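You operate a simulated robot arm through the tools that you are given. There is no shell and no other tool.

You are at the controls of a simulated robot arm. One attempt, no reset.

TASK
Fit the plate with the purple grip in the small 3D printer.
Fine: lay the old plate on the clear patch of the bench; at the end run the bed in with HOME and shut the door.
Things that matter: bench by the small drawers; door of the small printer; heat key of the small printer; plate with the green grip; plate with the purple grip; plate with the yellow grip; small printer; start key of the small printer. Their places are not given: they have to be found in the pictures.

It is judged by the outcome, as a careful person would: the job done as asked, and still so three seconds after it is handed in. It fails if anything else is knocked over, pushed out of place, dropped, spilled or broken.

THE ROBOT
A 7-joint arm with a two-finger gripper, fixed in place. Base frame: the origin is on the floor under the middle of its stand, x ahead of it, y to its left, z up. Readings come in cm, rad, newtons and seconds.
With the tool pointing down near the work surface it reaches from about 10 to 52 cm from the base axis. Its first joint turns from -2.496 to 2.496 rad. Payload 1.47 kg.
Tool frame: the origin (TCP) lies between the finger pads and is the grasp point; the fingertips stand 1.6 cm ahead of it; z points along the fingers, y is the line along which they close. The gripper opens to 8.7 cm; its body begins 5.5 cm behind the TCP.
Orientation is that of the tool frame in the base frame, as a unit quaternion [w, x, y, z]. With the fingers straight down and closing along the base's y, the tool's x points along the base's -x, its y along +y and its z along -z.

THE INTERFACE
- The arm moves only by the tool send_rows. Its argument "deltas" is a list of rows, each an object (a shift or turn left out is 0, a gripper value left out holds the last) with "delta_rot": the turn, a rotation vector about the tool's x, y, z in rad, a list of three; "translation": the shift along the tool's x, y, z in cm, a list of three; "fingers": the gripper command, from -1 (fully open) to 1 (shut), values between in proportion. In form: [{"delta_rot": [wx, wy, wz], "translation": [dx, dy, dz], "fingers": fingers}, ...]. A call has 1 to 20 rows; each row is the pose to reach, as a shift and turn from the pose commanded when the call began, along the tool's axes at that moment. Rows are played at 5 a second. More than 5 cm and 0.15 rad between two rows, or a gripper value outside its range, and nothing of the call is played. A pose out of reach is approached as far as the arm can. The call stops where the force on the tool passes 40 N (or 10 N more than at its start, if that is more) or the arm is blocked; 0.2 s more then pass. Each finger travels about 4.5 cm/s and halts on what it meets, pressing with about 20 N; the grip force reading is that of the motor and also rises with nothing between the fingers. The clock runs only during rows and for 0.2 s after the last one: add rows that repeat a pose to give the fingers time. It gives the time, the measured TCP pose, the force on the tool (base axes), the opening and the grip force at its end, in the units of the frame above (readings bear some noise), with the torque about the TCP (base axes, N m) and any sound that the robot's microphone picked up.
- Cameras (640 x 400 px; columns grow to the right, rows downward): "scene" is fixed at [22.13, -64.84, 161.9]; the picture's right is [0.97, -0.24, 0.00], its down [-0.23, -0.93, -0.30] and it looks along [0.07, 0.29, -0.95] (base axes); focal length 303 px, centre (320, 200). "wrist" rides on the gripper at [7.3, 1.2, -9] in the tool frame; the picture's right is [-0.16, 0.99, 0.00], its down [-0.72, -0.12, -0.68] and it looks along [-0.67, -0.11, 0.73] (tool axes); focal length 247 px, centre (320, 200).
- get_image(camera): a new picture of that camera. It takes no simulated time.
- slide_trunk(by): slides the trunk up (or, below 0, down) by that many cm; the arm rides with it, the base frame stays. It gives what a move gives, with no picture.
- measure_at(camera, pixels): for up to 12 pixels [column, row] of the newest picture of that camera ("zoom" is the newest enlarged one), the place [x, y, z] in the base frame of the surface seen there, good to about 0.2 cm. It takes no simulated time.
- inspect(camera, box): a new picture of the part [left, top, right, bottom] of that camera's present view, enlarged. It takes no simulated time.
- job_done(): hands the job in; it is judged then, once.

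Unless the task says otherwise, let go and move clear before handing in.

The tools are called after "Emit:" by a JSON object that holds its "method" and its "body". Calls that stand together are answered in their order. send_rows: Moves the arm, as the interface text tells. Its arguments: {"type":"object","properties":{"deltas":{"type":"array","items":{"type":"object","properties":{"delta_rot":{"type":"array","items":{"type":"number"}},"translation":{"type":"array","items":{"type":"number"}},"fingers":{"type":"number"}}}}},"required":["deltas"]} The other tools are called the same way: slide_trunk (by) moves the trunk up or down; get_image (camera) takes a picture; measure_at (camera, pixels) gives the place of the surface under pixels of a picture; inspect (camera, box) takes an enlarged picture of a part of a camera's view; job_done () hands the job in.

At the start:

```text
clock: 0.0
position: [15.58, -37.82, 124.6]
orientation: [0.0, 0.0, 1.0, -0.001]
force: [-0.4, -0.2, 0.2]
wrist_torque: [0.0, 0.04, 0.0]
finger_gap: 8.68
gripper_force: 0.0
trunk travel left (down, up): [-96.1, 27.9]
```

scene: 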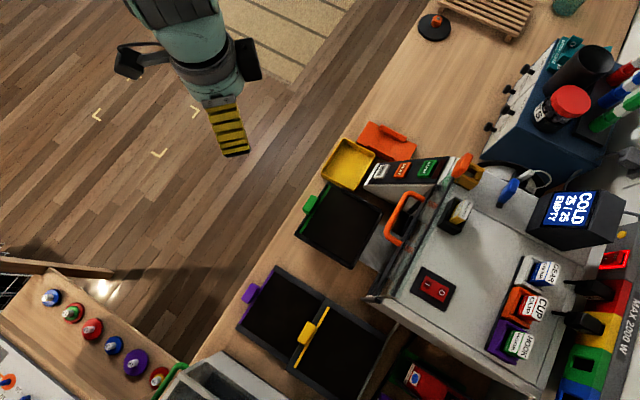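
wrist: 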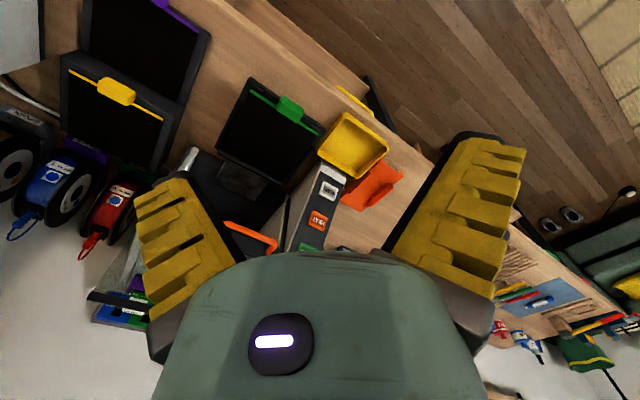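

The scene shows a printer around (470,260) with a green-grip plate at (340,225) in front of it, and purple- and yellow-grip plates around (290,320) and (340,350). I'll look closer before moving.

Emit:
{"method": "inspect", "body": {"camera": "scene", "box": [220, 120, 420, 245]}}

Emit:
{"method": "inspect", "body": {"camera": "scene", "box": [360, 130, 640, 305]}}

Emit:
{"method": "inspect", "body": {"camera": "scene", "box": [160, 225, 440, 400]}}

Emit:
{"method": "inspect", "body": {"camera": "wrist", "box": [40, 0, 440, 250]}}

```text
3.20 times, centred on (320, 182) of scene
```

zoom: 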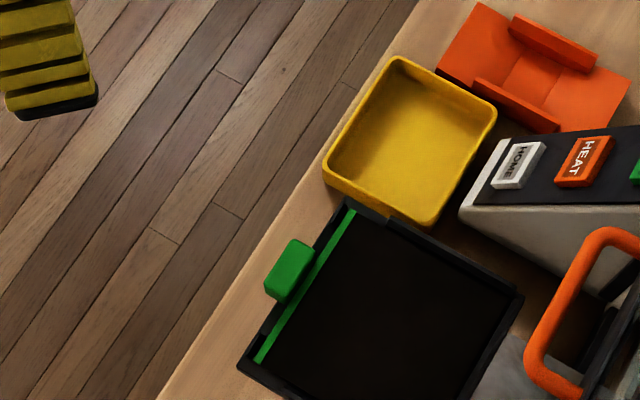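

```text
2.29 times, centred on (500, 218) of scene
```

zoom: 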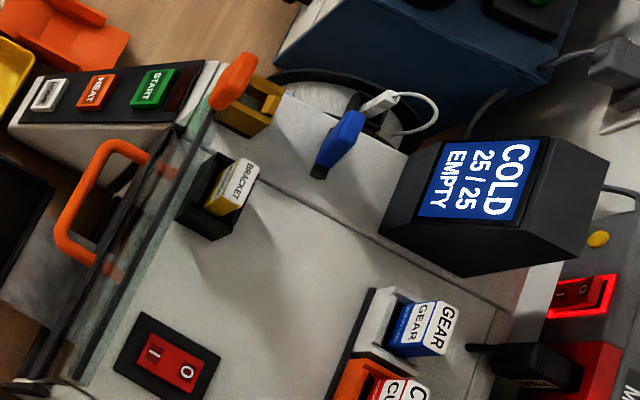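

```text
2.29 times, centred on (300, 312) of scene
```

zoom: 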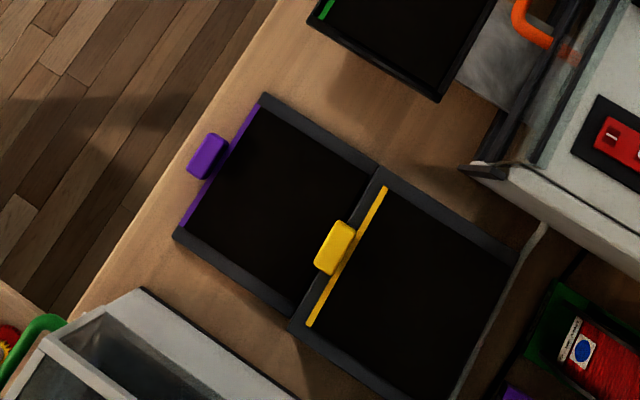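

```text
1.60 times, centred on (240, 125) of wrist
```

zoom: 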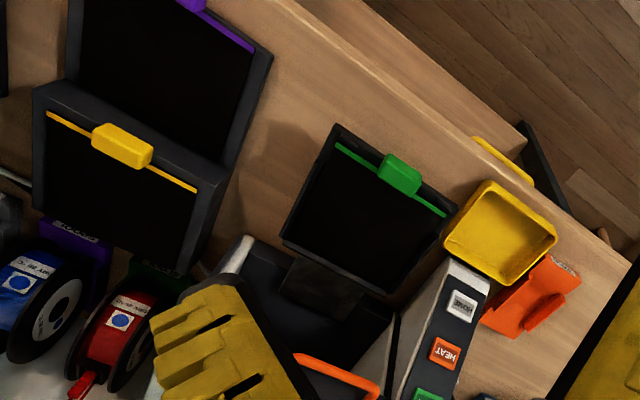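

The bed is out carrying the green plate, the display reads COLD 25/25 EMPTY, and the purple and yellow plates sit in dark holders. I'll measure key points in the scene.

Emit:
{"method": "get_image", "body": {"camera": "scene"}}

Emit:
{"method": "get_image", "body": {"camera": "wrist"}}

Emit:
{"method": "measure_at", "body": {"camera": "scene", "pixels": [[310, 204], [328, 183], [300, 236], [350, 265], [382, 208], [340, 225], [316, 214], [325, 190], [303, 228], [355, 255], [290, 240], [385, 260]]}}

Emit:
{"method": "measure_at", "body": {"camera": "scene", "pixels": [[250, 293], [275, 267], [237, 328], [288, 361], [325, 298], [281, 310], [306, 333], [329, 308], [296, 366], [340, 350], [385, 340], [225, 340]]}}

Emit:
{"method": "measure_at", "body": {"camera": "scene", "pixels": [[381, 171], [402, 169], [427, 166], [408, 200], [392, 237], [418, 198], [372, 297], [458, 162], [450, 180], [433, 288], [500, 240], [400, 265]]}}

```text
taken
```

scene: 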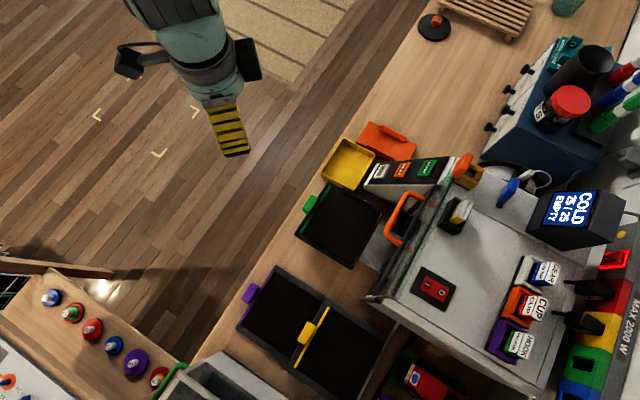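

```text
taken
```

wrist: 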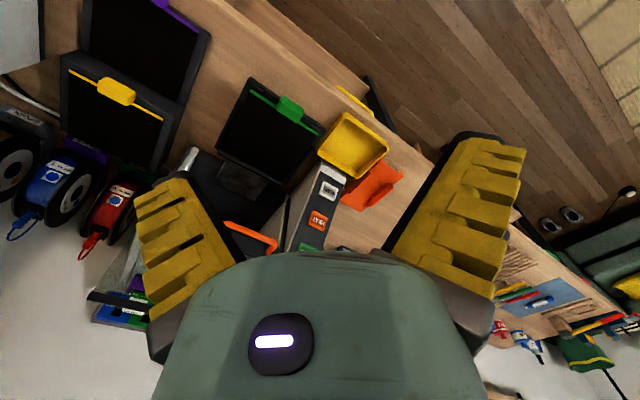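

```text
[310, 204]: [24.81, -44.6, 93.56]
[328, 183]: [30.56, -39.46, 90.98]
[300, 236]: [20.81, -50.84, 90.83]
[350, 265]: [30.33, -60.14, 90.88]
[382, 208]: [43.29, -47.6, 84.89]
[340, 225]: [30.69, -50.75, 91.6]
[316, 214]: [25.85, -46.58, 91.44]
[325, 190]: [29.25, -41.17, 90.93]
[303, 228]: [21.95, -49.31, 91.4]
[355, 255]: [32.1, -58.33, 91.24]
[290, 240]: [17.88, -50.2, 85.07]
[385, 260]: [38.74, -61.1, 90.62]
```

```text
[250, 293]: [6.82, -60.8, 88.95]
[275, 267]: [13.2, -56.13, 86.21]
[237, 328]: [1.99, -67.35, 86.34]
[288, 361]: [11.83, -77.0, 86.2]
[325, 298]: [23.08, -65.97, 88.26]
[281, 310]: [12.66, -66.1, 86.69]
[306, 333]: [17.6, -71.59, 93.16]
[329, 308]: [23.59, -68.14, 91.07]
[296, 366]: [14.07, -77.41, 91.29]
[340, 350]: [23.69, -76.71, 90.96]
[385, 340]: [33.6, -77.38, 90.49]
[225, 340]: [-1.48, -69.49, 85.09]
```

```text
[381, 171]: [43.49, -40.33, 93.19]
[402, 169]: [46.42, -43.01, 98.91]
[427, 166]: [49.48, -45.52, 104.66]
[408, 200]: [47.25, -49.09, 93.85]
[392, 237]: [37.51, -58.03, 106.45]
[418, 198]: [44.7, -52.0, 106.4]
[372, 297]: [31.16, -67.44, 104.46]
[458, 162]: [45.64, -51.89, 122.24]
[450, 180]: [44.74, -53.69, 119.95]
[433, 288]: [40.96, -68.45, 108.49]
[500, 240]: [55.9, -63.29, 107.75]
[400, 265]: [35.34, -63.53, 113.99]
```

The purple plate lies flat near z=86 and the green plate sits on the bed at z≈91. The clear bench patch appears to be around (420,90) by a blue box with knobs; I'll inspect that, the door and the holders.

Emit:
{"method": "inspect", "body": {"camera": "scene", "box": [340, 0, 640, 188]}}

Emit:
{"method": "measure_at", "body": {"camera": "zoom", "pixels": [[150, 150], [200, 100], [100, 230], [200, 250], [250, 300], [330, 270], [360, 180], [310, 210], [180, 60], [60, 300], [420, 160], [50, 150]]}}

Emit:
{"method": "inspect", "body": {"camera": "scene", "box": [360, 140, 500, 228]}}

Emit:
{"method": "measure_at", "body": {"camera": "zoom", "pixels": [[90, 150], [195, 130], [310, 115], [160, 280], [250, 265], [180, 380], [290, 300], [420, 110], [480, 110], [510, 190], [455, 310], [400, 200]]}}

Emit:
{"method": "inspect", "body": {"camera": "scene", "box": [340, 200, 500, 300]}}

Emit:
{"method": "measure_at", "body": {"camera": "zoom", "pixels": [[110, 380], [150, 385], [160, 300], [200, 250], [240, 200], [290, 100], [250, 80], [230, 260], [180, 340], [120, 240], [140, 160], [190, 130]]}}

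```text
2.13 times, centred on (490, 94) of scene
```

zoom: 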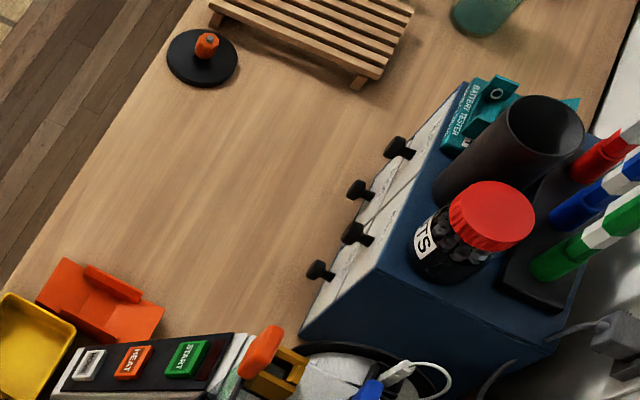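

```text
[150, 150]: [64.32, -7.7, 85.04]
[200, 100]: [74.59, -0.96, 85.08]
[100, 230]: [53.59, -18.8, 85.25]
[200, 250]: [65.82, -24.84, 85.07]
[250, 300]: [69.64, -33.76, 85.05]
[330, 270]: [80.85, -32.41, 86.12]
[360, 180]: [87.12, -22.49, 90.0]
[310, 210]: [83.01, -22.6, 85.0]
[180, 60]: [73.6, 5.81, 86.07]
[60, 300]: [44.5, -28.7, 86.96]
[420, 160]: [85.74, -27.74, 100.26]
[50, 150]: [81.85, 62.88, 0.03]
```

```text
4.55 times, centred on (430, 184) of scene
```

zoom: 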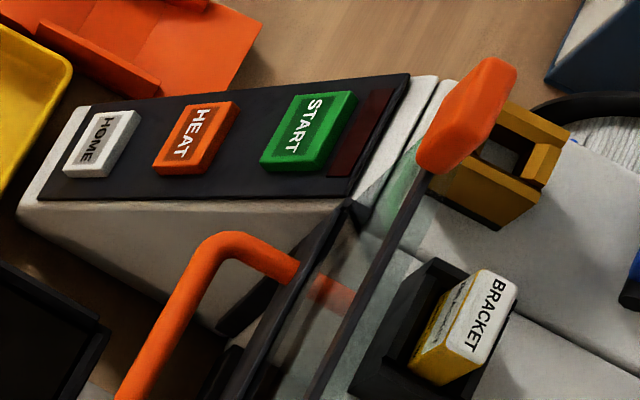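

```text
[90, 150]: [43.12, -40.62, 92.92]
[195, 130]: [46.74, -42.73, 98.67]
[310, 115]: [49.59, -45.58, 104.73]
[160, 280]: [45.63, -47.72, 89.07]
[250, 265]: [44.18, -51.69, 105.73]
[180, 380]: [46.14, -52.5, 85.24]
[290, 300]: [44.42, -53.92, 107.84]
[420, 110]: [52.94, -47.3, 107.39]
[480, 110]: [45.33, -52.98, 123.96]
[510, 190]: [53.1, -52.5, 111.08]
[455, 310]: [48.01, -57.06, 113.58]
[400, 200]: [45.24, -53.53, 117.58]
```

```text
4.00 times, centred on (420, 250) of scene
```

zoom: 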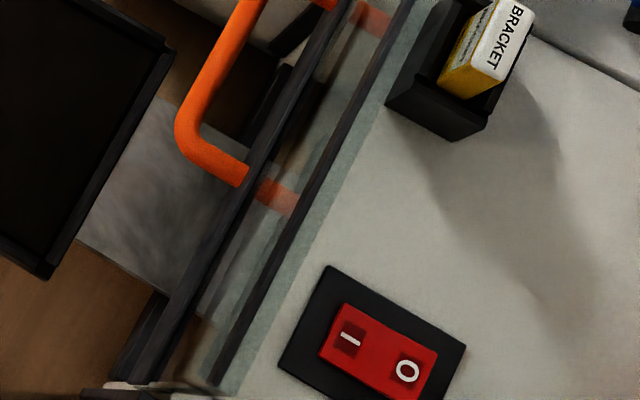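

```text
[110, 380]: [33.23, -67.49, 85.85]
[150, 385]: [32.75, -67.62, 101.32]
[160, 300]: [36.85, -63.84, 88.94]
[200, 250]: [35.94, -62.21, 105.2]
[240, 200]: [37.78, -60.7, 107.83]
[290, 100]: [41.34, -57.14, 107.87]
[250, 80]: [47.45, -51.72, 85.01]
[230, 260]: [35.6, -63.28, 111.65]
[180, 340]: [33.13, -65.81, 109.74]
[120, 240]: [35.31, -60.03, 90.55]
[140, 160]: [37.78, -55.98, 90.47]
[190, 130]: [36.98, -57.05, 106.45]
```

The door looks like a raised vertical glass panel at about u≈69 cm out, the bed carries the green plate, and the bench edge runs diagonally. I'll yaw the tool to face the bench squarely and look with the wrist camera.

Emit:
{"method": "send_rows", "body": {"deltas": [{"delta_rot": [0, 0, 0.13]}, {"delta_rot": [0, 0, 0.26]}, {"delta_rot": [0, 0, 0.39]}, {"delta_rot": [0, 0, 0.52]}, {"delta_rot": [0, 0, 0.65]}, {"delta_rot": [0, 0, 0.764]}, {"delta_rot": [0, 0, 0.764]}]}}

Emit:
{"method": "get_image", "body": {"camera": "wrist"}}

Emit:
{"method": "get_image", "body": {"camera": "scene"}}

```text
clock: 1.6
position: [15.58, -37.91, 124.62]
orientation: [0.001, 0.374, 0.927, -0.001]
force: [0.2, 0.2, 0.1]
wrist_torque: [0.01, -0.02, 0.0]
finger_gap: 8.68
gripper_force: 0.1
trunk travel left (down, up): [-96.1, 27.9]
```

```text
taken
```

wrist: 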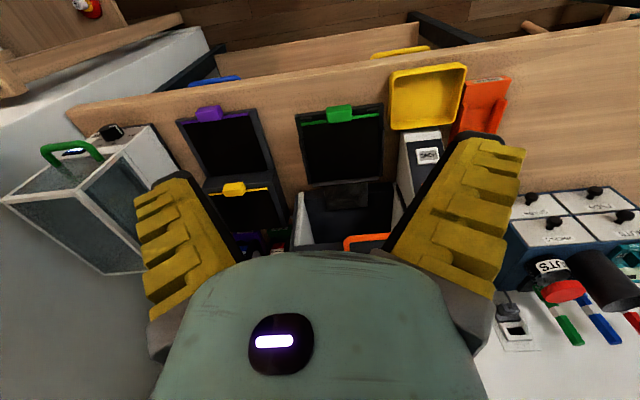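

```text
taken
```

scene: 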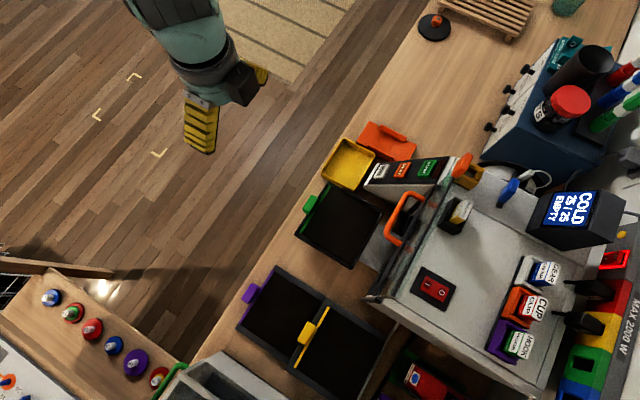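

The wrist view (upside-down) shows purple tab at (210,115), green tab at (340,115), drawers unit with four knobs at (570,220), and clear bench at (570,120). I'll lower the trunk for working height and look again.

Emit:
{"method": "slide_trunk", "body": {"by": -14}}

Emit:
{"method": "get_image", "body": {"camera": "wrist"}}

Emit:
{"method": "inspect", "body": {"camera": "wrist", "box": [160, 60, 480, 260]}}

```text
clock: 3.3
position: [15.66, -37.89, 110.55]
orientation: [-0.001, 0.373, 0.928, -0.001]
force: [-0.7, 0.0, 0.7]
wrist_torque: [0.0, 0.01, 0.0]
finger_gap: 8.7
gripper_force: 0.2
trunk travel left (down, up): [-82.1, 41.9]
```

```text
taken
```

wrist: 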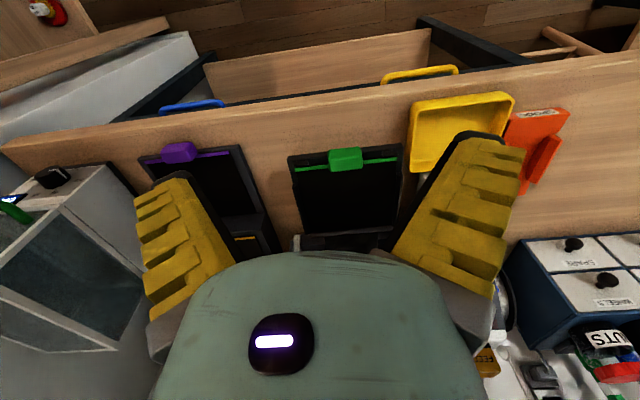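

```text
2.00 times, centred on (320, 160) of wrist
```

zoom: 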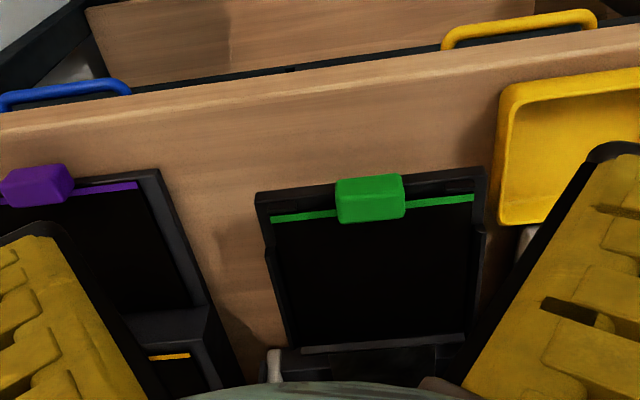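

The green tab shows at (345,158) and the purple tab at (180,152) in the wrist view. I'll measure the tabs and bed surroundings from here.

Emit:
{"method": "measure_at", "body": {"camera": "zoom", "pixels": [[340, 183], [400, 180], [340, 215], [400, 212], [370, 190], [370, 218], [300, 217], [440, 201], [262, 200], [480, 180], [350, 300], [385, 348]]}}

Emit:
{"method": "measure_at", "body": {"camera": "wrist", "pixels": [[163, 150], [193, 146], [165, 162], [195, 158], [178, 152], [222, 155], [236, 148], [240, 180], [262, 215], [248, 180], [150, 160], [290, 90]]}}

Emit:
{"method": "inspect", "body": {"camera": "wrist", "box": [270, 130, 430, 230]}}

Emit:
{"method": "inspect", "body": {"camera": "wrist", "box": [120, 120, 280, 220]}}

```text
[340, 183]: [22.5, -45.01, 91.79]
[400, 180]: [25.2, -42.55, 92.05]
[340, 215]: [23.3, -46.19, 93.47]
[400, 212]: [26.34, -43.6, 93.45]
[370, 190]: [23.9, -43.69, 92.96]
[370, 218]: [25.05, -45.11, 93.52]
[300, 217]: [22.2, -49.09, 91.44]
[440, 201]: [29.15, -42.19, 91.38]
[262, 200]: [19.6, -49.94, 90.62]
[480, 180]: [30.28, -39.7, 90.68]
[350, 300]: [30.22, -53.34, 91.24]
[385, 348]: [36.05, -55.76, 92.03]
```

```text
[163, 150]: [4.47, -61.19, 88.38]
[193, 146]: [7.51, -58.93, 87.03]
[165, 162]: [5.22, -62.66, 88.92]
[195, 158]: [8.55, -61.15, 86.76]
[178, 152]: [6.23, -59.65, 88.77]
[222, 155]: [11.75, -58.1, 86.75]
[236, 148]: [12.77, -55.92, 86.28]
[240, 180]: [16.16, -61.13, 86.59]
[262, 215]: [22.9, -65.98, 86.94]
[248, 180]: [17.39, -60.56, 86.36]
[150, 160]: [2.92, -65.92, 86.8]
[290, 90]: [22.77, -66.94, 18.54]
```

```text
4.00 times, centred on (350, 180) of wrist
```

zoom: 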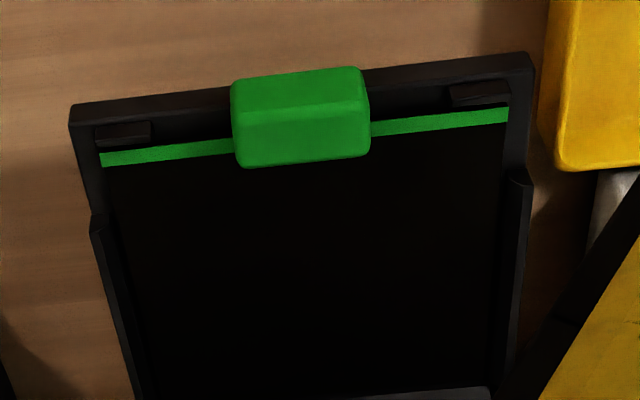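

```text
4.00 times, centred on (200, 170) of wrist
```

zoom: 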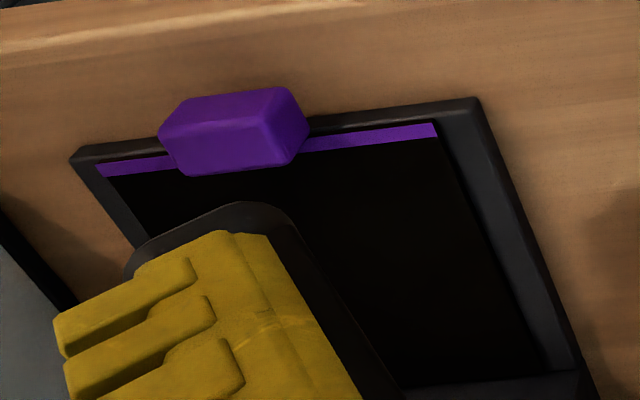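

The bed has two small front stops and side rails further back. I need a closer look at whether rails or a rear clip overhang the plate.

Emit:
{"method": "inspect", "body": {"camera": "scene", "box": [290, 175, 400, 245]}}

Emit:
{"method": "inspect", "body": {"camera": "scene", "box": [290, 205, 390, 275]}}

Emit:
{"method": "inspect", "body": {"camera": "wrist", "box": [270, 170, 430, 270]}}

```text
5.71 times, centred on (345, 210) of scene
```

zoom: 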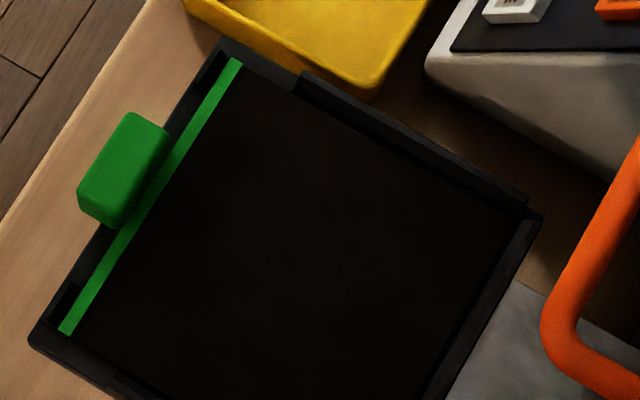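

```text
5.71 times, centred on (340, 240) of scene
```

zoom: 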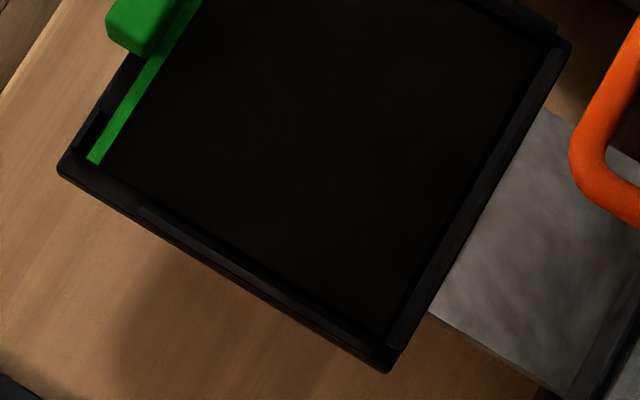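

```text
4.00 times, centred on (350, 220) of wrist
```

zoom: 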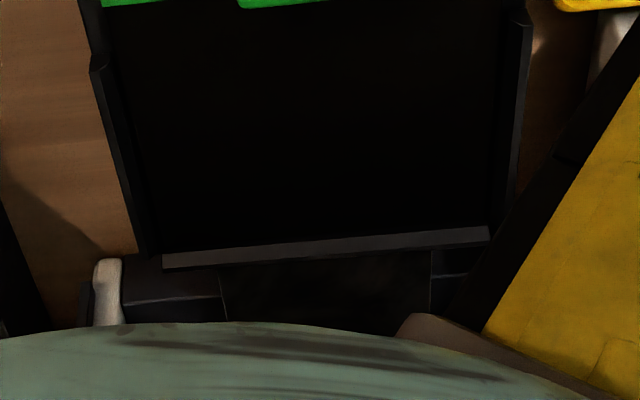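

I'll take precise measurements of the bed outline and plates from zoomed scene views.

Emit:
{"method": "inspect", "body": {"camera": "scene", "box": [290, 175, 400, 245]}}

Emit:
{"method": "measure_at", "body": {"camera": "zoom", "pixels": [[70, 328], [235, 62], [150, 200], [200, 120], [95, 285], [310, 85], [420, 145], [510, 195], [515, 240], [300, 75], [530, 215], [35, 335]]}}

Emit:
{"method": "measure_at", "body": {"camera": "zoom", "pixels": [[125, 120], [160, 130], [85, 190], [110, 210], [130, 150], [145, 165], [110, 185], [165, 165], [130, 225], [60, 310], [215, 75], [270, 200]]}}

Emit:
{"method": "inspect", "body": {"camera": "scene", "box": [290, 205, 390, 275]}}

Emit:
{"method": "measure_at", "body": {"camera": "zoom", "pixels": [[65, 170], [150, 215], [260, 285], [380, 360], [395, 340], [470, 200], [550, 60], [400, 320], [380, 310], [250, 265], [150, 205], [500, 170]]}}

```text
5.71 times, centred on (345, 210) of scene
```

zoom: 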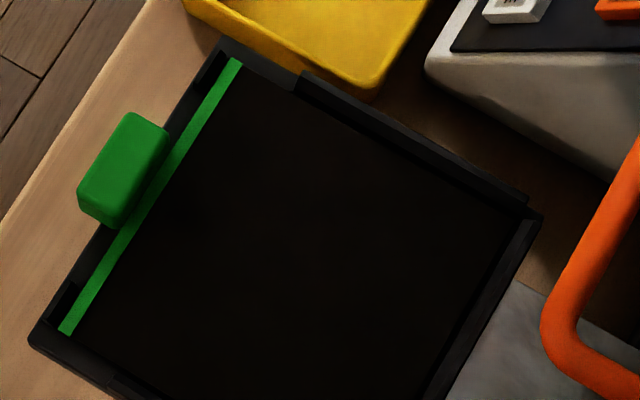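

```text
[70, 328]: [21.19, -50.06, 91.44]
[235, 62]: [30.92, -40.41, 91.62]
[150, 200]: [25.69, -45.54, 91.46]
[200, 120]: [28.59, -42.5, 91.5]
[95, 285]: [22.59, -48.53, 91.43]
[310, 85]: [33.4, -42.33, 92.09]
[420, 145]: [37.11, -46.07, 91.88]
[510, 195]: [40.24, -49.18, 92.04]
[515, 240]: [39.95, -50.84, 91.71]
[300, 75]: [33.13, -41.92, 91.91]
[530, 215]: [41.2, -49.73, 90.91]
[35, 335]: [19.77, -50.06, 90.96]
```

```text
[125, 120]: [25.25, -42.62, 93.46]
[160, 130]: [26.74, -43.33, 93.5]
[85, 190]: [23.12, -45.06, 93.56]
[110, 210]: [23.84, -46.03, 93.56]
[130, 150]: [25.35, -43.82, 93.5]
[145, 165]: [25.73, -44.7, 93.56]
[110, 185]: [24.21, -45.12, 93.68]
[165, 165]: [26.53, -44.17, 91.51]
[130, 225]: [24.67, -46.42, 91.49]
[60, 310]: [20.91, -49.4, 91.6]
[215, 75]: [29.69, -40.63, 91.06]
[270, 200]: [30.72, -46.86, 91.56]
```

```text
5.71 times, centred on (340, 240) of scene
```

zoom: 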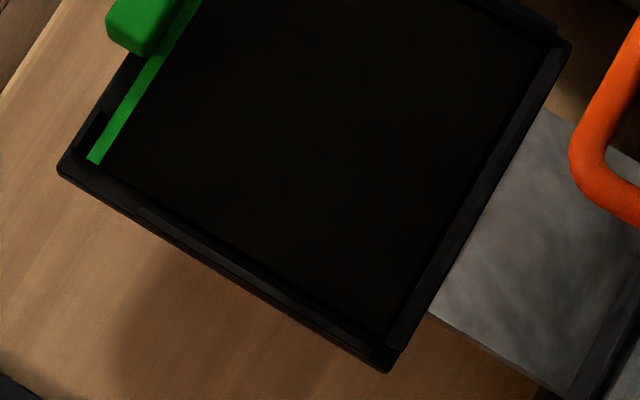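

```text
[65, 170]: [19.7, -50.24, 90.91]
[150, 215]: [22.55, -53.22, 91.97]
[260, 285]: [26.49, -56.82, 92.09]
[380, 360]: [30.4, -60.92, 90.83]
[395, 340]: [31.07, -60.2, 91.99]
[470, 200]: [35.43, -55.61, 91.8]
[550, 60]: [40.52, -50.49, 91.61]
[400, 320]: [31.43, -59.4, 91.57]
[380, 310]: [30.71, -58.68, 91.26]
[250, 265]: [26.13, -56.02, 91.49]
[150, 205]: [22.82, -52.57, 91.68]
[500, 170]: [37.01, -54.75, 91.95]
```

Geometry now: printer axes lie at 45°, green tab at about (24.5,-44.1,93.5), 4 cm wide by 1.8 thick, purple tab at about (6.5,-60.8,88.9). I'll measure the other obstacles (green-handled box, yellow bin, orange holder) and the door top.

Emit:
{"method": "measure_at", "body": {"camera": "scene", "pixels": [[328, 170], [360, 190], [374, 152], [349, 140], [362, 133], [372, 122], [417, 145], [410, 158], [350, 163], [338, 160], [388, 132], [355, 150]]}}

Emit:
{"method": "measure_at", "body": {"camera": "scene", "pixels": [[170, 385], [183, 365], [222, 353], [250, 370], [200, 365], [285, 395], [230, 380], [262, 385], [120, 270], [50, 298], [135, 360], [100, 330]]}}

Emit:
{"method": "inspect", "body": {"camera": "scene", "box": [140, 300, 300, 400]}}

Emit:
{"method": "inspect", "body": {"camera": "scene", "box": [390, 130, 500, 200]}}

Emit:
{"method": "measure_at", "body": {"camera": "zoom", "pixels": [[240, 290], [255, 320], [300, 230], [315, 215], [330, 180], [350, 130], [370, 175], [410, 150], [440, 190], [200, 330], [150, 350], [290, 260]]}}

```text
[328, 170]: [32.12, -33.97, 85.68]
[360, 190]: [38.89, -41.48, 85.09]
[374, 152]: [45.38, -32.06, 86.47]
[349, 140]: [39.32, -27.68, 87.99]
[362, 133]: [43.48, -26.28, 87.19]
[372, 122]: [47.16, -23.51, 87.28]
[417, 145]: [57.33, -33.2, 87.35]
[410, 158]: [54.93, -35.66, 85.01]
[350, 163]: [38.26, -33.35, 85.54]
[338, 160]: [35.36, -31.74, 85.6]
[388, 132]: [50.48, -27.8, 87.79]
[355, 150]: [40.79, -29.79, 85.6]
```

```text
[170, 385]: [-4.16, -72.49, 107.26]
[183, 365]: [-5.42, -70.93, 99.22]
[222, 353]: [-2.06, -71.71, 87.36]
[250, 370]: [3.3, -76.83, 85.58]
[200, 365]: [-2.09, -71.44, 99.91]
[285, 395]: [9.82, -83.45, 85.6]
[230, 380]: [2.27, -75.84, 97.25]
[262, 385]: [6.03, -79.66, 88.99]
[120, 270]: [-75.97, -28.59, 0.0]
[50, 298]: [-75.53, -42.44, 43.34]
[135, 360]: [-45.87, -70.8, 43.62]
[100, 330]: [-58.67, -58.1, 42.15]
```

```text
4.00 times, centred on (220, 350) of scene
```

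zoom: 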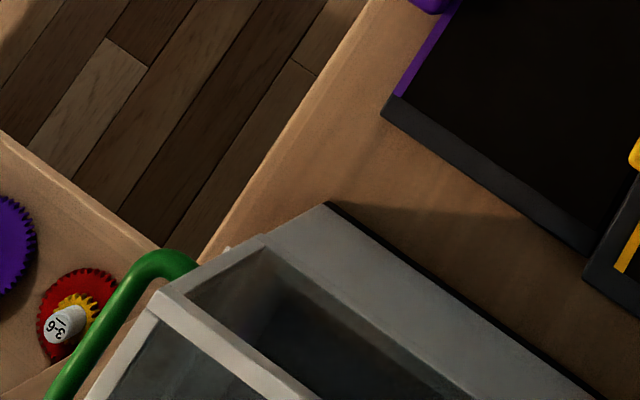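

```text
5.71 times, centred on (445, 165) of scene
```

zoom: 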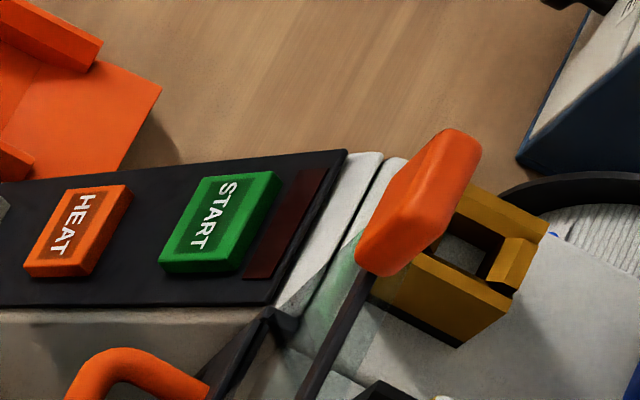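

```text
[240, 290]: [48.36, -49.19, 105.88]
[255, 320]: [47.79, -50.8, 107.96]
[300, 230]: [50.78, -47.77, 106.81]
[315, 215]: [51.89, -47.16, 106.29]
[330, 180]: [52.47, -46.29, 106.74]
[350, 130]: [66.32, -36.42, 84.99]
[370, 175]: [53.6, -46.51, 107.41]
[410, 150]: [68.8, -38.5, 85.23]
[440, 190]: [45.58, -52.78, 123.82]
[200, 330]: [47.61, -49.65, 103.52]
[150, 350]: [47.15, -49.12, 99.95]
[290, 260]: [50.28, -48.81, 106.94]
```

The door panel has a lower dark bar at z≈105, an upper bar, and an orange knob at its top corner (z≈123). I'll pitch the tool forward in place so that the wrist camera looks at the printer front horizontally.

Emit:
{"method": "send_rows", "body": {"deltas": [{"delta_rot": [0, -0.13, 0]}, {"delta_rot": [0, -0.26, 0]}, {"delta_rot": [0, -0.39, 0]}, {"delta_rot": [0, -0.52, 0]}, {"delta_rot": [0, -0.64, 0]}, {"delta_rot": [0, -0.64, 0]}]}}

Emit:
{"method": "get_image", "body": {"camera": "wrist"}}

Emit:
{"method": "inspect", "body": {"camera": "wrist", "box": [200, 100, 440, 250]}}

```text
clock: 4.7
position: [15.61, -37.88, 110.65]
orientation: [0.293, 0.354, 0.88, -0.119]
force: [0.7, -0.3, 0.4]
wrist_torque: [0.03, 0.0, 0.02]
finger_gap: 8.68
gripper_force: 0.0
trunk travel left (down, up): [-82.1, 41.9]
```

```text
taken
```

wrist: 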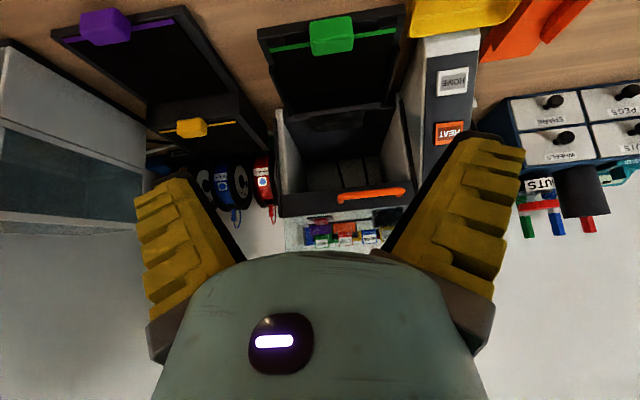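

```text
2.67 times, centred on (320, 175) of wrist
```

zoom: 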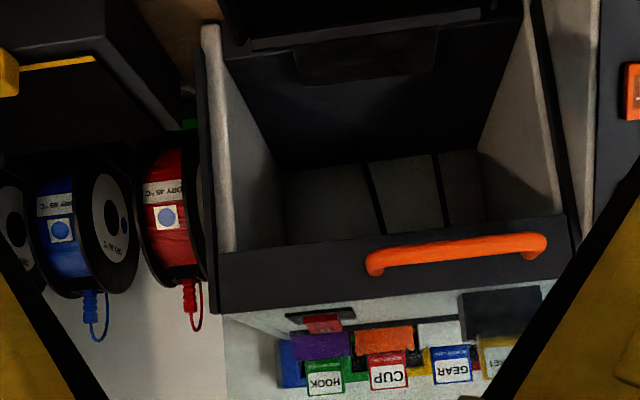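

Now it's clear: the door is a vertically sliding panel raised above the opening, with the orange handle on its lower bar at (355,195). I'll return to tool-down and yaw so that the fingers close along the plate's depth direction.

Emit:
{"method": "send_rows", "body": {"deltas": [{"delta_rot": [0, 0.13, 0]}, {"delta_rot": [0, 0.26, 0]}, {"delta_rot": [0, 0.39, 0]}, {"delta_rot": [0, 0.52, 0]}, {"delta_rot": [0, 0.64, 0]}, {"delta_rot": [0, 0.64, 0]}]}}

Emit:
{"method": "send_rows", "body": {"deltas": [{"delta_rot": [0, 0, -0.14]}, {"delta_rot": [0, 0, -0.28]}, {"delta_rot": [0, 0, -0.42]}, {"delta_rot": [0, 0, -0.56]}, {"delta_rot": [0, 0, -0.7]}, {"delta_rot": [0, 0, -0.84]}, {"delta_rot": [0, 0, -0.98]}, {"delta_rot": [0, 0, -1.12]}, {"delta_rot": [0, 0, -1.26]}, {"delta_rot": [0, 0, -1.4]}, {"delta_rot": [0, 0, -1.54]}, {"delta_rot": [0, 0, -1.55]}, {"delta_rot": [0, 0, -1.55]}]}}

Emit:
{"method": "get_image", "body": {"camera": "wrist"}}

```text
clock: 6.1
position: [15.62, -37.79, 110.53]
orientation: [0.0, 0.373, 0.928, -0.001]
force: [0.0, 1.2, 0.3]
wrist_torque: [0.02, -0.03, -0.01]
finger_gap: 8.69
gripper_force: 0.0
trunk travel left (down, up): [-82.1, 41.9]
```

```text
clock: 8.9
position: [15.59, -37.93, 110.6]
orientation: [0.0, -0.384, 0.923, 0.0]
force: [-0.1, 0.5, -0.9]
wrist_torque: [0.02, 0.0, -0.01]
finger_gap: 8.71
gripper_force: 0.0
trunk travel left (down, up): [-82.1, 41.9]
```

```text
taken
```

wrist: 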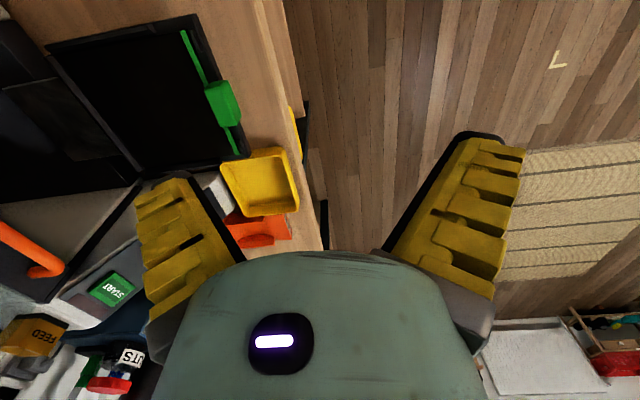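

Orientation is as planned (tool x along −l, y along −d). I'll move above the green tab at z≈101 and check the view.

Emit:
{"method": "send_rows", "body": {"deltas": [{"translation": [-0.5, -2.7, 2.3]}, {"translation": [-1.0, -5.5, 4.6]}, {"translation": [-1.5, -8.2, 7.0]}, {"translation": [-2.0, -10.96, 9.3]}, {"translation": [-2.0, -10.96, 9.3]}]}}

Emit:
{"method": "get_image", "body": {"camera": "wrist"}}

Emit:
{"method": "get_image", "body": {"camera": "scene"}}

```text
clock: 10.1
position: [24.77, -44.27, 101.2]
orientation: [-0.001, -0.383, 0.924, -0.001]
force: [-0.3, -0.4, -0.5]
wrist_torque: [0.01, 0.01, 0.0]
finger_gap: 8.71
gripper_force: 0.0
trunk travel left (down, up): [-82.1, 41.9]
```

```text
taken
```

wrist: 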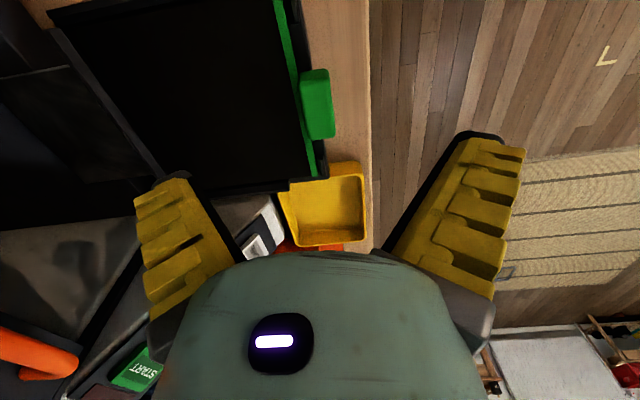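

```text
taken
```

scene: 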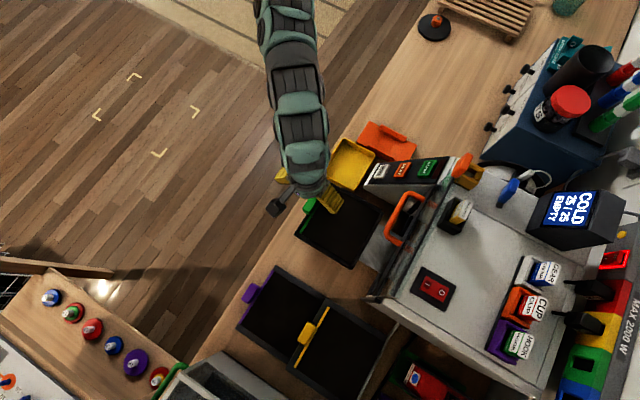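

The tab at (317,105) lies nearly where the TCP axis should meet it (≈(320,114)). I'll measure the tab faces precisely before descending.

Emit:
{"method": "inspect", "body": {"camera": "wrist", "box": [240, 40, 400, 140]}}

Emit:
{"method": "measure_at", "body": {"camera": "zoom", "pixels": [[300, 150], [300, 250], [300, 350], [250, 150], [345, 150], [265, 350], [360, 350], [330, 260], [270, 260], [240, 200], [180, 200], [240, 380]]}}

```text
4.00 times, centred on (320, 90) of wrist
```

zoom: 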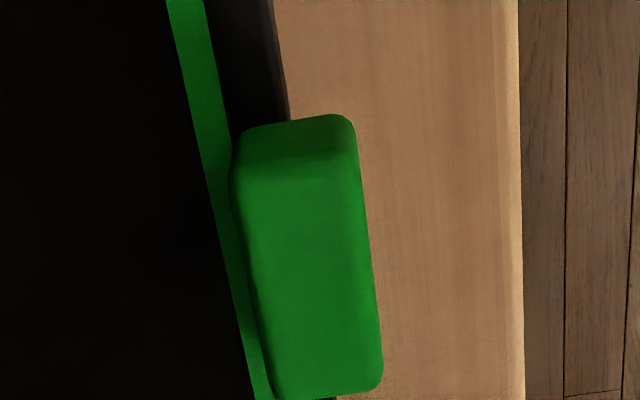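

```text
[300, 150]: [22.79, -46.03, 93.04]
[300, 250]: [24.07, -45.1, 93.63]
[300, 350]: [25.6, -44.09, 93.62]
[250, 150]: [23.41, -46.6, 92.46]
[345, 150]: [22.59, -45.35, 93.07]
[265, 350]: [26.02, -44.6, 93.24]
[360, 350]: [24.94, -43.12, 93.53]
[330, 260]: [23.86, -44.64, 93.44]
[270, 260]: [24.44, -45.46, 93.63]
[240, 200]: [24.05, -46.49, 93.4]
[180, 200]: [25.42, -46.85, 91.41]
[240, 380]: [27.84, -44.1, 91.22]
```

Tab spans u≈48.0–49.95, top at z≈93.6, while the plate surface is z≈91.4. I'll descend with tips stopping about 0.4 cm above the plate.

Emit:
{"method": "send_rows", "body": {"deltas": [{"translation": [0.3, -0.15, 2.5]}, {"translation": [0.3, -0.15, 4.5]}, {"translation": [0.3, -0.15, 6.2]}, {"translation": [0.3, -0.15, 7.2]}, {"translation": [0.3, -0.15, 7.75]}, {"translation": [0.3, -0.15, 7.75]}]}}

Emit:
{"method": "inspect", "body": {"camera": "wrist", "box": [160, 60, 480, 260]}}

Emit:
{"method": "inspect", "body": {"camera": "scene", "box": [260, 150, 420, 250]}}

```text
clock: 11.5
position: [24.51, -43.68, 94.18]
orientation: [0.0, -0.383, 0.924, 0.0]
force: [0.1, 0.0, 1.2]
wrist_torque: [0.0, 0.0, 0.02]
finger_gap: 8.69
gripper_force: 0.0
out of reach, approached as far as the arm can: row 3, 4, 5, 6
trunk travel left (down, up): [-82.1, 41.9]
```

```text
2.00 times, centred on (320, 160) of wrist
```

zoom: 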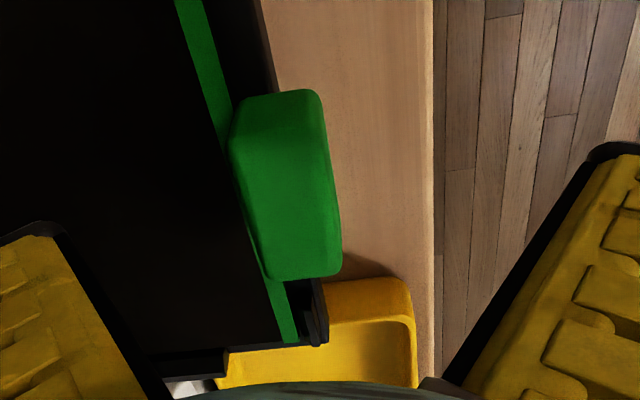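

```text
4.00 times, centred on (340, 200) of scene
```

zoom: 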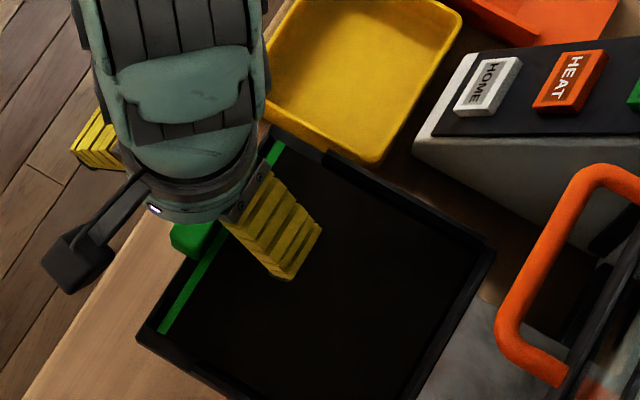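

The arm ran out of reach at this trunk height (stopped at z=94.2, slightly short). I'll rise, lower the trunk so the arm has more reach, and try again.

Emit:
{"method": "send_rows", "body": {"deltas": [{"translation": [0, 0, -4]}, {"translation": [0, 0, -8]}, {"translation": [0, 0, -12]}, {"translation": [0, 0, -16]}, {"translation": [0, 0, -16]}]}}

Emit:
{"method": "slide_trunk", "body": {"by": -11}}

Emit:
{"method": "get_image", "body": {"camera": "scene"}}

```text
clock: 12.7
position: [24.59, -43.64, 110.38]
orientation: [0.0, -0.383, 0.924, 0.0]
force: [0.5, 0.2, -0.5]
wrist_torque: [-0.02, -0.01, 0.01]
finger_gap: 8.7
gripper_force: 0.2
trunk travel left (down, up): [-82.1, 41.9]
```

```text
clock: 14.1
position: [24.58, -43.86, 99.4]
orientation: [-0.001, -0.383, 0.924, 0.0]
force: [0.7, -0.5, 0.4]
wrist_torque: [0.01, -0.01, 0.01]
finger_gap: 8.69
gripper_force: 0.0
trunk travel left (down, up): [-71.1, 52.9]
```

```text
taken
```

scene: 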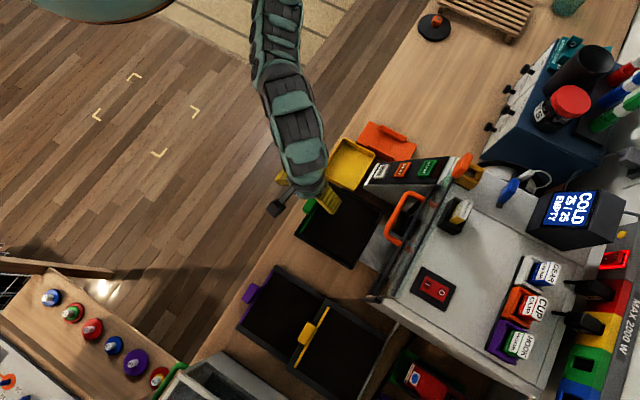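

The trunk is down 11 cm, leaving the shoulder roughly level with the wrist. I'll correct sideways and descend toward the tab again.

Emit:
{"method": "send_rows", "body": {"deltas": [{"translation": [0.37, -0.58, 0]}, {"translation": [0.37, -0.58, 2.0]}, {"translation": [0.37, -0.58, 4.0]}, {"translation": [0.37, -0.58, 5.0]}, {"translation": [0.37, -0.58, 5.0]}]}}

Emit:
{"method": "inspect", "body": {"camera": "wrist", "box": [160, 60, 480, 260]}}

```text
clock: 15.3
position: [24.69, -44.45, 94.26]
orientation: [0.0, -0.382, 0.924, 0.0]
force: [0.8, -0.5, 0.0]
wrist_torque: [-0.04, 0.0, 0.0]
finger_gap: 8.68
gripper_force: 0.1
trunk travel left (down, up): [-71.1, 52.9]
```

```text
2.00 times, centred on (320, 160) of wrist
```

zoom: 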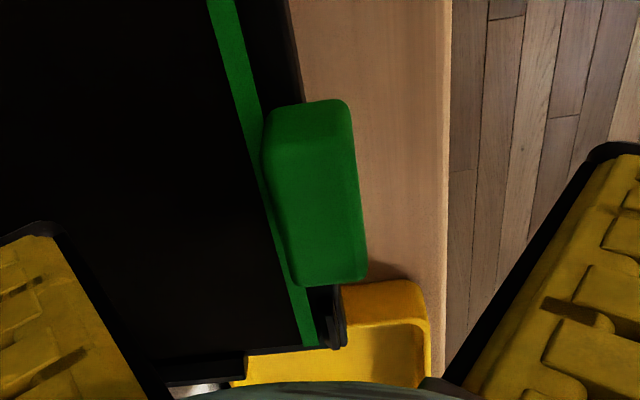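

Reach is fine now and the tab is centred between the fingers (around (318,210) in the zoom). I'll descend the last bit and close.

Emit:
{"method": "send_rows", "body": {"deltas": [{"translation": [0.3, 0, 0.4]}, {"translation": [0.3, 0, 0.75]}, {"translation": [0.3, 0, 0.75]}]}}

Emit:
{"method": "send_rows", "body": {"deltas": [{"fingers": -0.5}, {"fingers": 0.0}, {"fingers": 0.5}, {"fingers": 1}, {"fingers": 1}, {"fingers": 1}, {"fingers": 1}, {"fingers": 1}]}}

Emit:
{"method": "inspect", "body": {"camera": "wrist", "box": [160, 60, 480, 260]}}

```text
clock: 16.1
position: [24.38, -44.76, 93.55]
orientation: [0.0, -0.383, 0.924, -0.001]
force: [-0.3, 0.3, 0.8]
wrist_torque: [-0.01, -0.04, 0.01]
finger_gap: 8.71
gripper_force: 0.1
trunk travel left (down, up): [-71.1, 52.9]
```

```text
clock: 17.9
position: [24.47, -44.65, 93.52]
orientation: [-0.001, -0.383, 0.924, -0.001]
force: [0.1, 0.9, 5.2]
wrist_torque: [0.03, 0.01, -0.02]
finger_gap: 1.73
gripper_force: 20.3
trunk travel left (down, up): [-71.1, 52.9]
```

```text
2.00 times, centred on (320, 160) of wrist
```

zoom: 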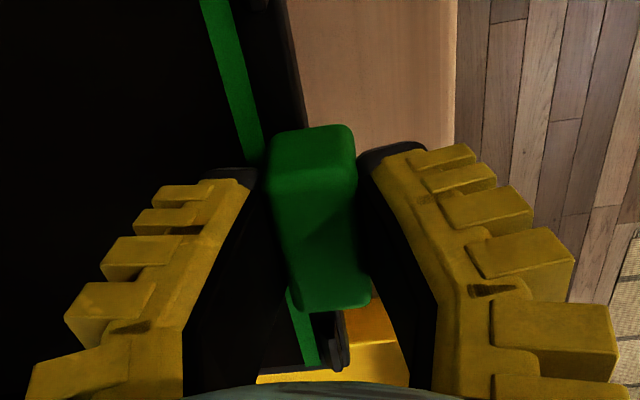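

Gripped with a 1.73 cm gap and 20 N. I'll first lift just the plate's front edge about 1 cm with a small pitch and watch the forces.

Emit:
{"method": "send_rows", "body": {"deltas": [{"translation": [0, 0, -0.3], "delta_rot": [-0.02, 0, 0]}, {"translation": [0, 0, -0.6], "delta_rot": [-0.04, 0, 0]}, {"translation": [0, 0, -0.9], "delta_rot": [-0.06, 0, 0]}, {"translation": [0, 0, -1.2], "delta_rot": [-0.08, 0, 0]}, {"translation": [0, 0, -1.2], "delta_rot": [-0.08, 0, 0]}]}}

Emit:
{"method": "inspect", "body": {"camera": "scene", "box": [260, 150, 420, 250]}}

Emit:
{"method": "get_image", "body": {"camera": "wrist"}}

```text
clock: 19.1
position: [24.53, -44.64, 94.87]
orientation: [-0.016, -0.382, 0.923, 0.037]
force: [0.0, 0.4, -1.0]
wrist_torque: [-0.01, 0.01, 0.0]
finger_gap: 1.53
gripper_force: 19.8
trunk travel left (down, up): [-71.1, 52.9]
```

```text
4.00 times, centred on (340, 200) of scene
```

zoom: 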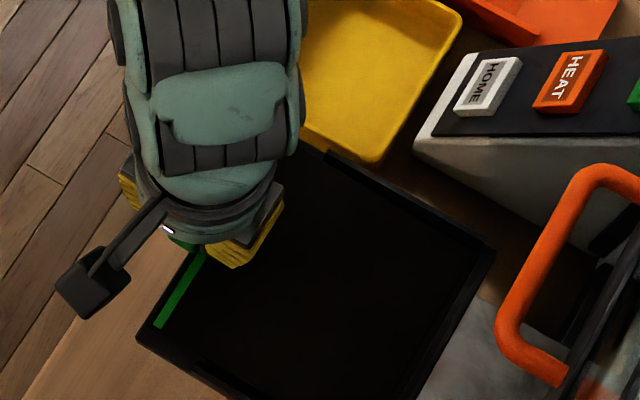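

```text
taken
```

wrist: 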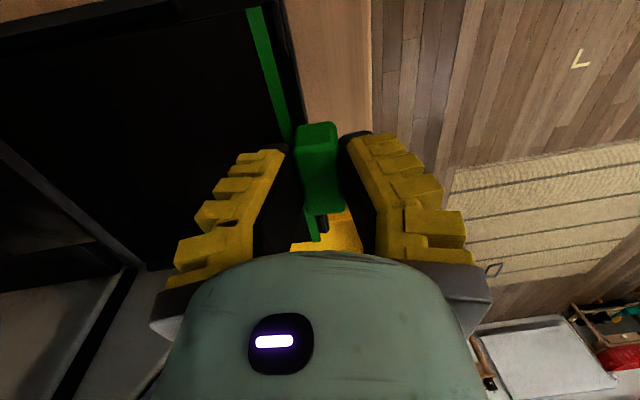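

The gap shrank from 1.73 to 1.53 and force stays near zero, so I suspect slippage. I'll measure the plate and tab height.

Emit:
{"method": "measure_at", "body": {"camera": "wrist", "pixels": [[258, 30], [275, 90], [317, 140], [322, 180], [322, 205], [200, 60], [150, 120], [280, 60], [290, 80], [310, 130]]}}

Emit:
{"method": "inspect", "body": {"camera": "wrist", "box": [230, 80, 410, 260]}}

```text
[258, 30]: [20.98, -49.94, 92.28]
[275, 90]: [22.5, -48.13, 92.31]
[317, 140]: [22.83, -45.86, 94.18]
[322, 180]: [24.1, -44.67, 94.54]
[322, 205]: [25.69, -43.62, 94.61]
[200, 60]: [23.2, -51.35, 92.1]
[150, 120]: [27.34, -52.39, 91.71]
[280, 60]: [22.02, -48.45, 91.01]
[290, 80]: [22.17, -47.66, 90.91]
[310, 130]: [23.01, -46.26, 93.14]
```

```text
2.22 times, centred on (320, 170) of wrist
```

zoom: 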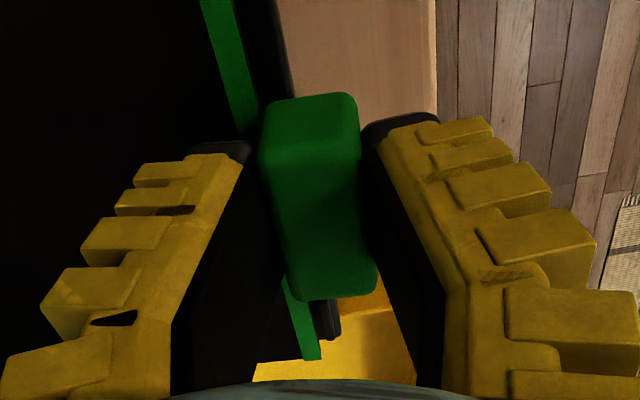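

The plate front rose about 0.9 cm while the tool rose 1.3, so there was ~0.35 cm slip, but it's held. I'll lift another half centimetre and pull forward slightly to see if it slips more.

Emit:
{"method": "send_rows", "body": {"deltas": [{"translation": [0, 0.3, -0.2]}, {"translation": [0, 0.6, -0.4]}, {"translation": [0, 1.0, -0.5]}, {"translation": [0, 1.0, -0.5]}]}}

Emit:
{"method": "get_image", "body": {"camera": "wrist"}}

Emit:
{"method": "measure_at", "body": {"camera": "wrist", "pixels": [[258, 30], [275, 90], [317, 140], [322, 180], [322, 205], [200, 60], [150, 120], [50, 30], [100, 60]]}}

```text
clock: 20.1
position: [23.85, -43.88, 95.27]
orientation: [-0.015, -0.382, 0.923, 0.037]
force: [0.1, 0.2, -1.7]
wrist_torque: [0.03, 0.05, -0.03]
finger_gap: 1.53
gripper_force: 20.6
trunk travel left (down, up): [-71.1, 52.9]
```

```text
taken
```

wrist: 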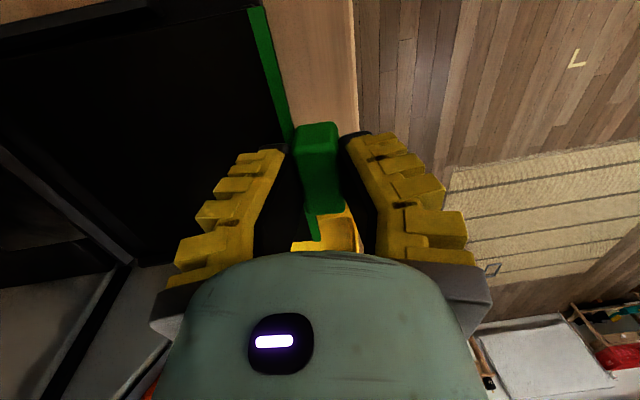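

```text
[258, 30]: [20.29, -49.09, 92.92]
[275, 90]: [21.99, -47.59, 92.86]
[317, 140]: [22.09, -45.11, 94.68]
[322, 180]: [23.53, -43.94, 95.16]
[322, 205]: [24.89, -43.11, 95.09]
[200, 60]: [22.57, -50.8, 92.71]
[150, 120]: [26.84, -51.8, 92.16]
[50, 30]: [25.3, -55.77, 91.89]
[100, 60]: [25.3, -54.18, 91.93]
```

No further slip: strip and tab rose with the tool. I'll keep pulling forward 2 cm while rising, then lift clear and level out.

Emit:
{"method": "send_rows", "body": {"deltas": [{"translation": [0, 0.8, -0.2]}, {"translation": [0, 1.6, -0.4]}, {"translation": [0, 2.2, -0.7]}, {"translation": [0, 2.2, -1.3]}, {"translation": [0, 2.2, -2.0]}, {"translation": [0, 2.2, -2.0]}]}}

Emit:
{"method": "get_image", "body": {"camera": "wrist"}}

Emit:
{"method": "measure_at", "body": {"camera": "wrist", "pixels": [[258, 30], [275, 90], [317, 140], [322, 180], [322, 205], [200, 60], [150, 120], [50, 30], [100, 60]]}}

Emit:
{"method": "inspect", "body": {"camera": "scene", "box": [260, 150, 420, 250]}}

```text
clock: 21.5
position: [22.34, -42.6, 97.51]
orientation: [-0.015, -0.383, 0.923, 0.037]
force: [-0.7, 0.5, -1.4]
wrist_torque: [0.05, 0.04, 0.03]
finger_gap: 1.55
gripper_force: 19.4
trunk travel left (down, up): [-71.1, 52.9]
```

```text
taken
```

wrist: 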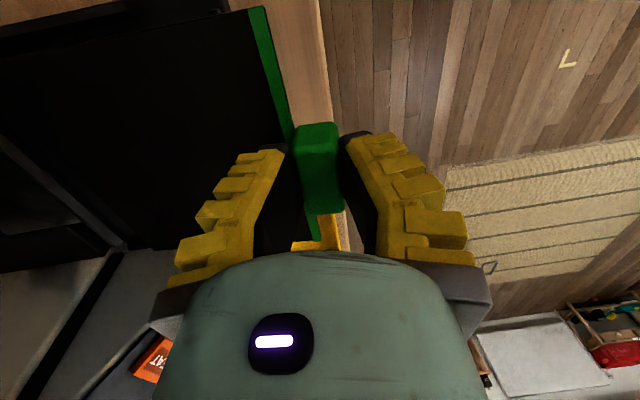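

```text
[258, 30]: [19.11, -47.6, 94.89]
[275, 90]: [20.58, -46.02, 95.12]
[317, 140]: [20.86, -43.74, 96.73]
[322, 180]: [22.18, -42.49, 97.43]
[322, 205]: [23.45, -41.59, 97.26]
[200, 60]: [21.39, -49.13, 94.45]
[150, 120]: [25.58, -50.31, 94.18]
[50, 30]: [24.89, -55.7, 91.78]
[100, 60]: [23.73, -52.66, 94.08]
```

```text
4.00 times, centred on (340, 200) of scene
```

zoom: 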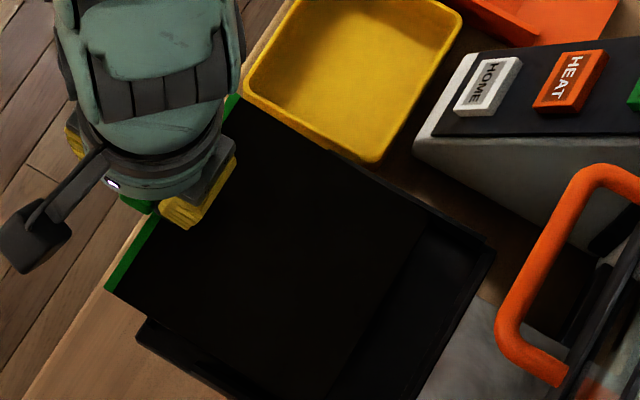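

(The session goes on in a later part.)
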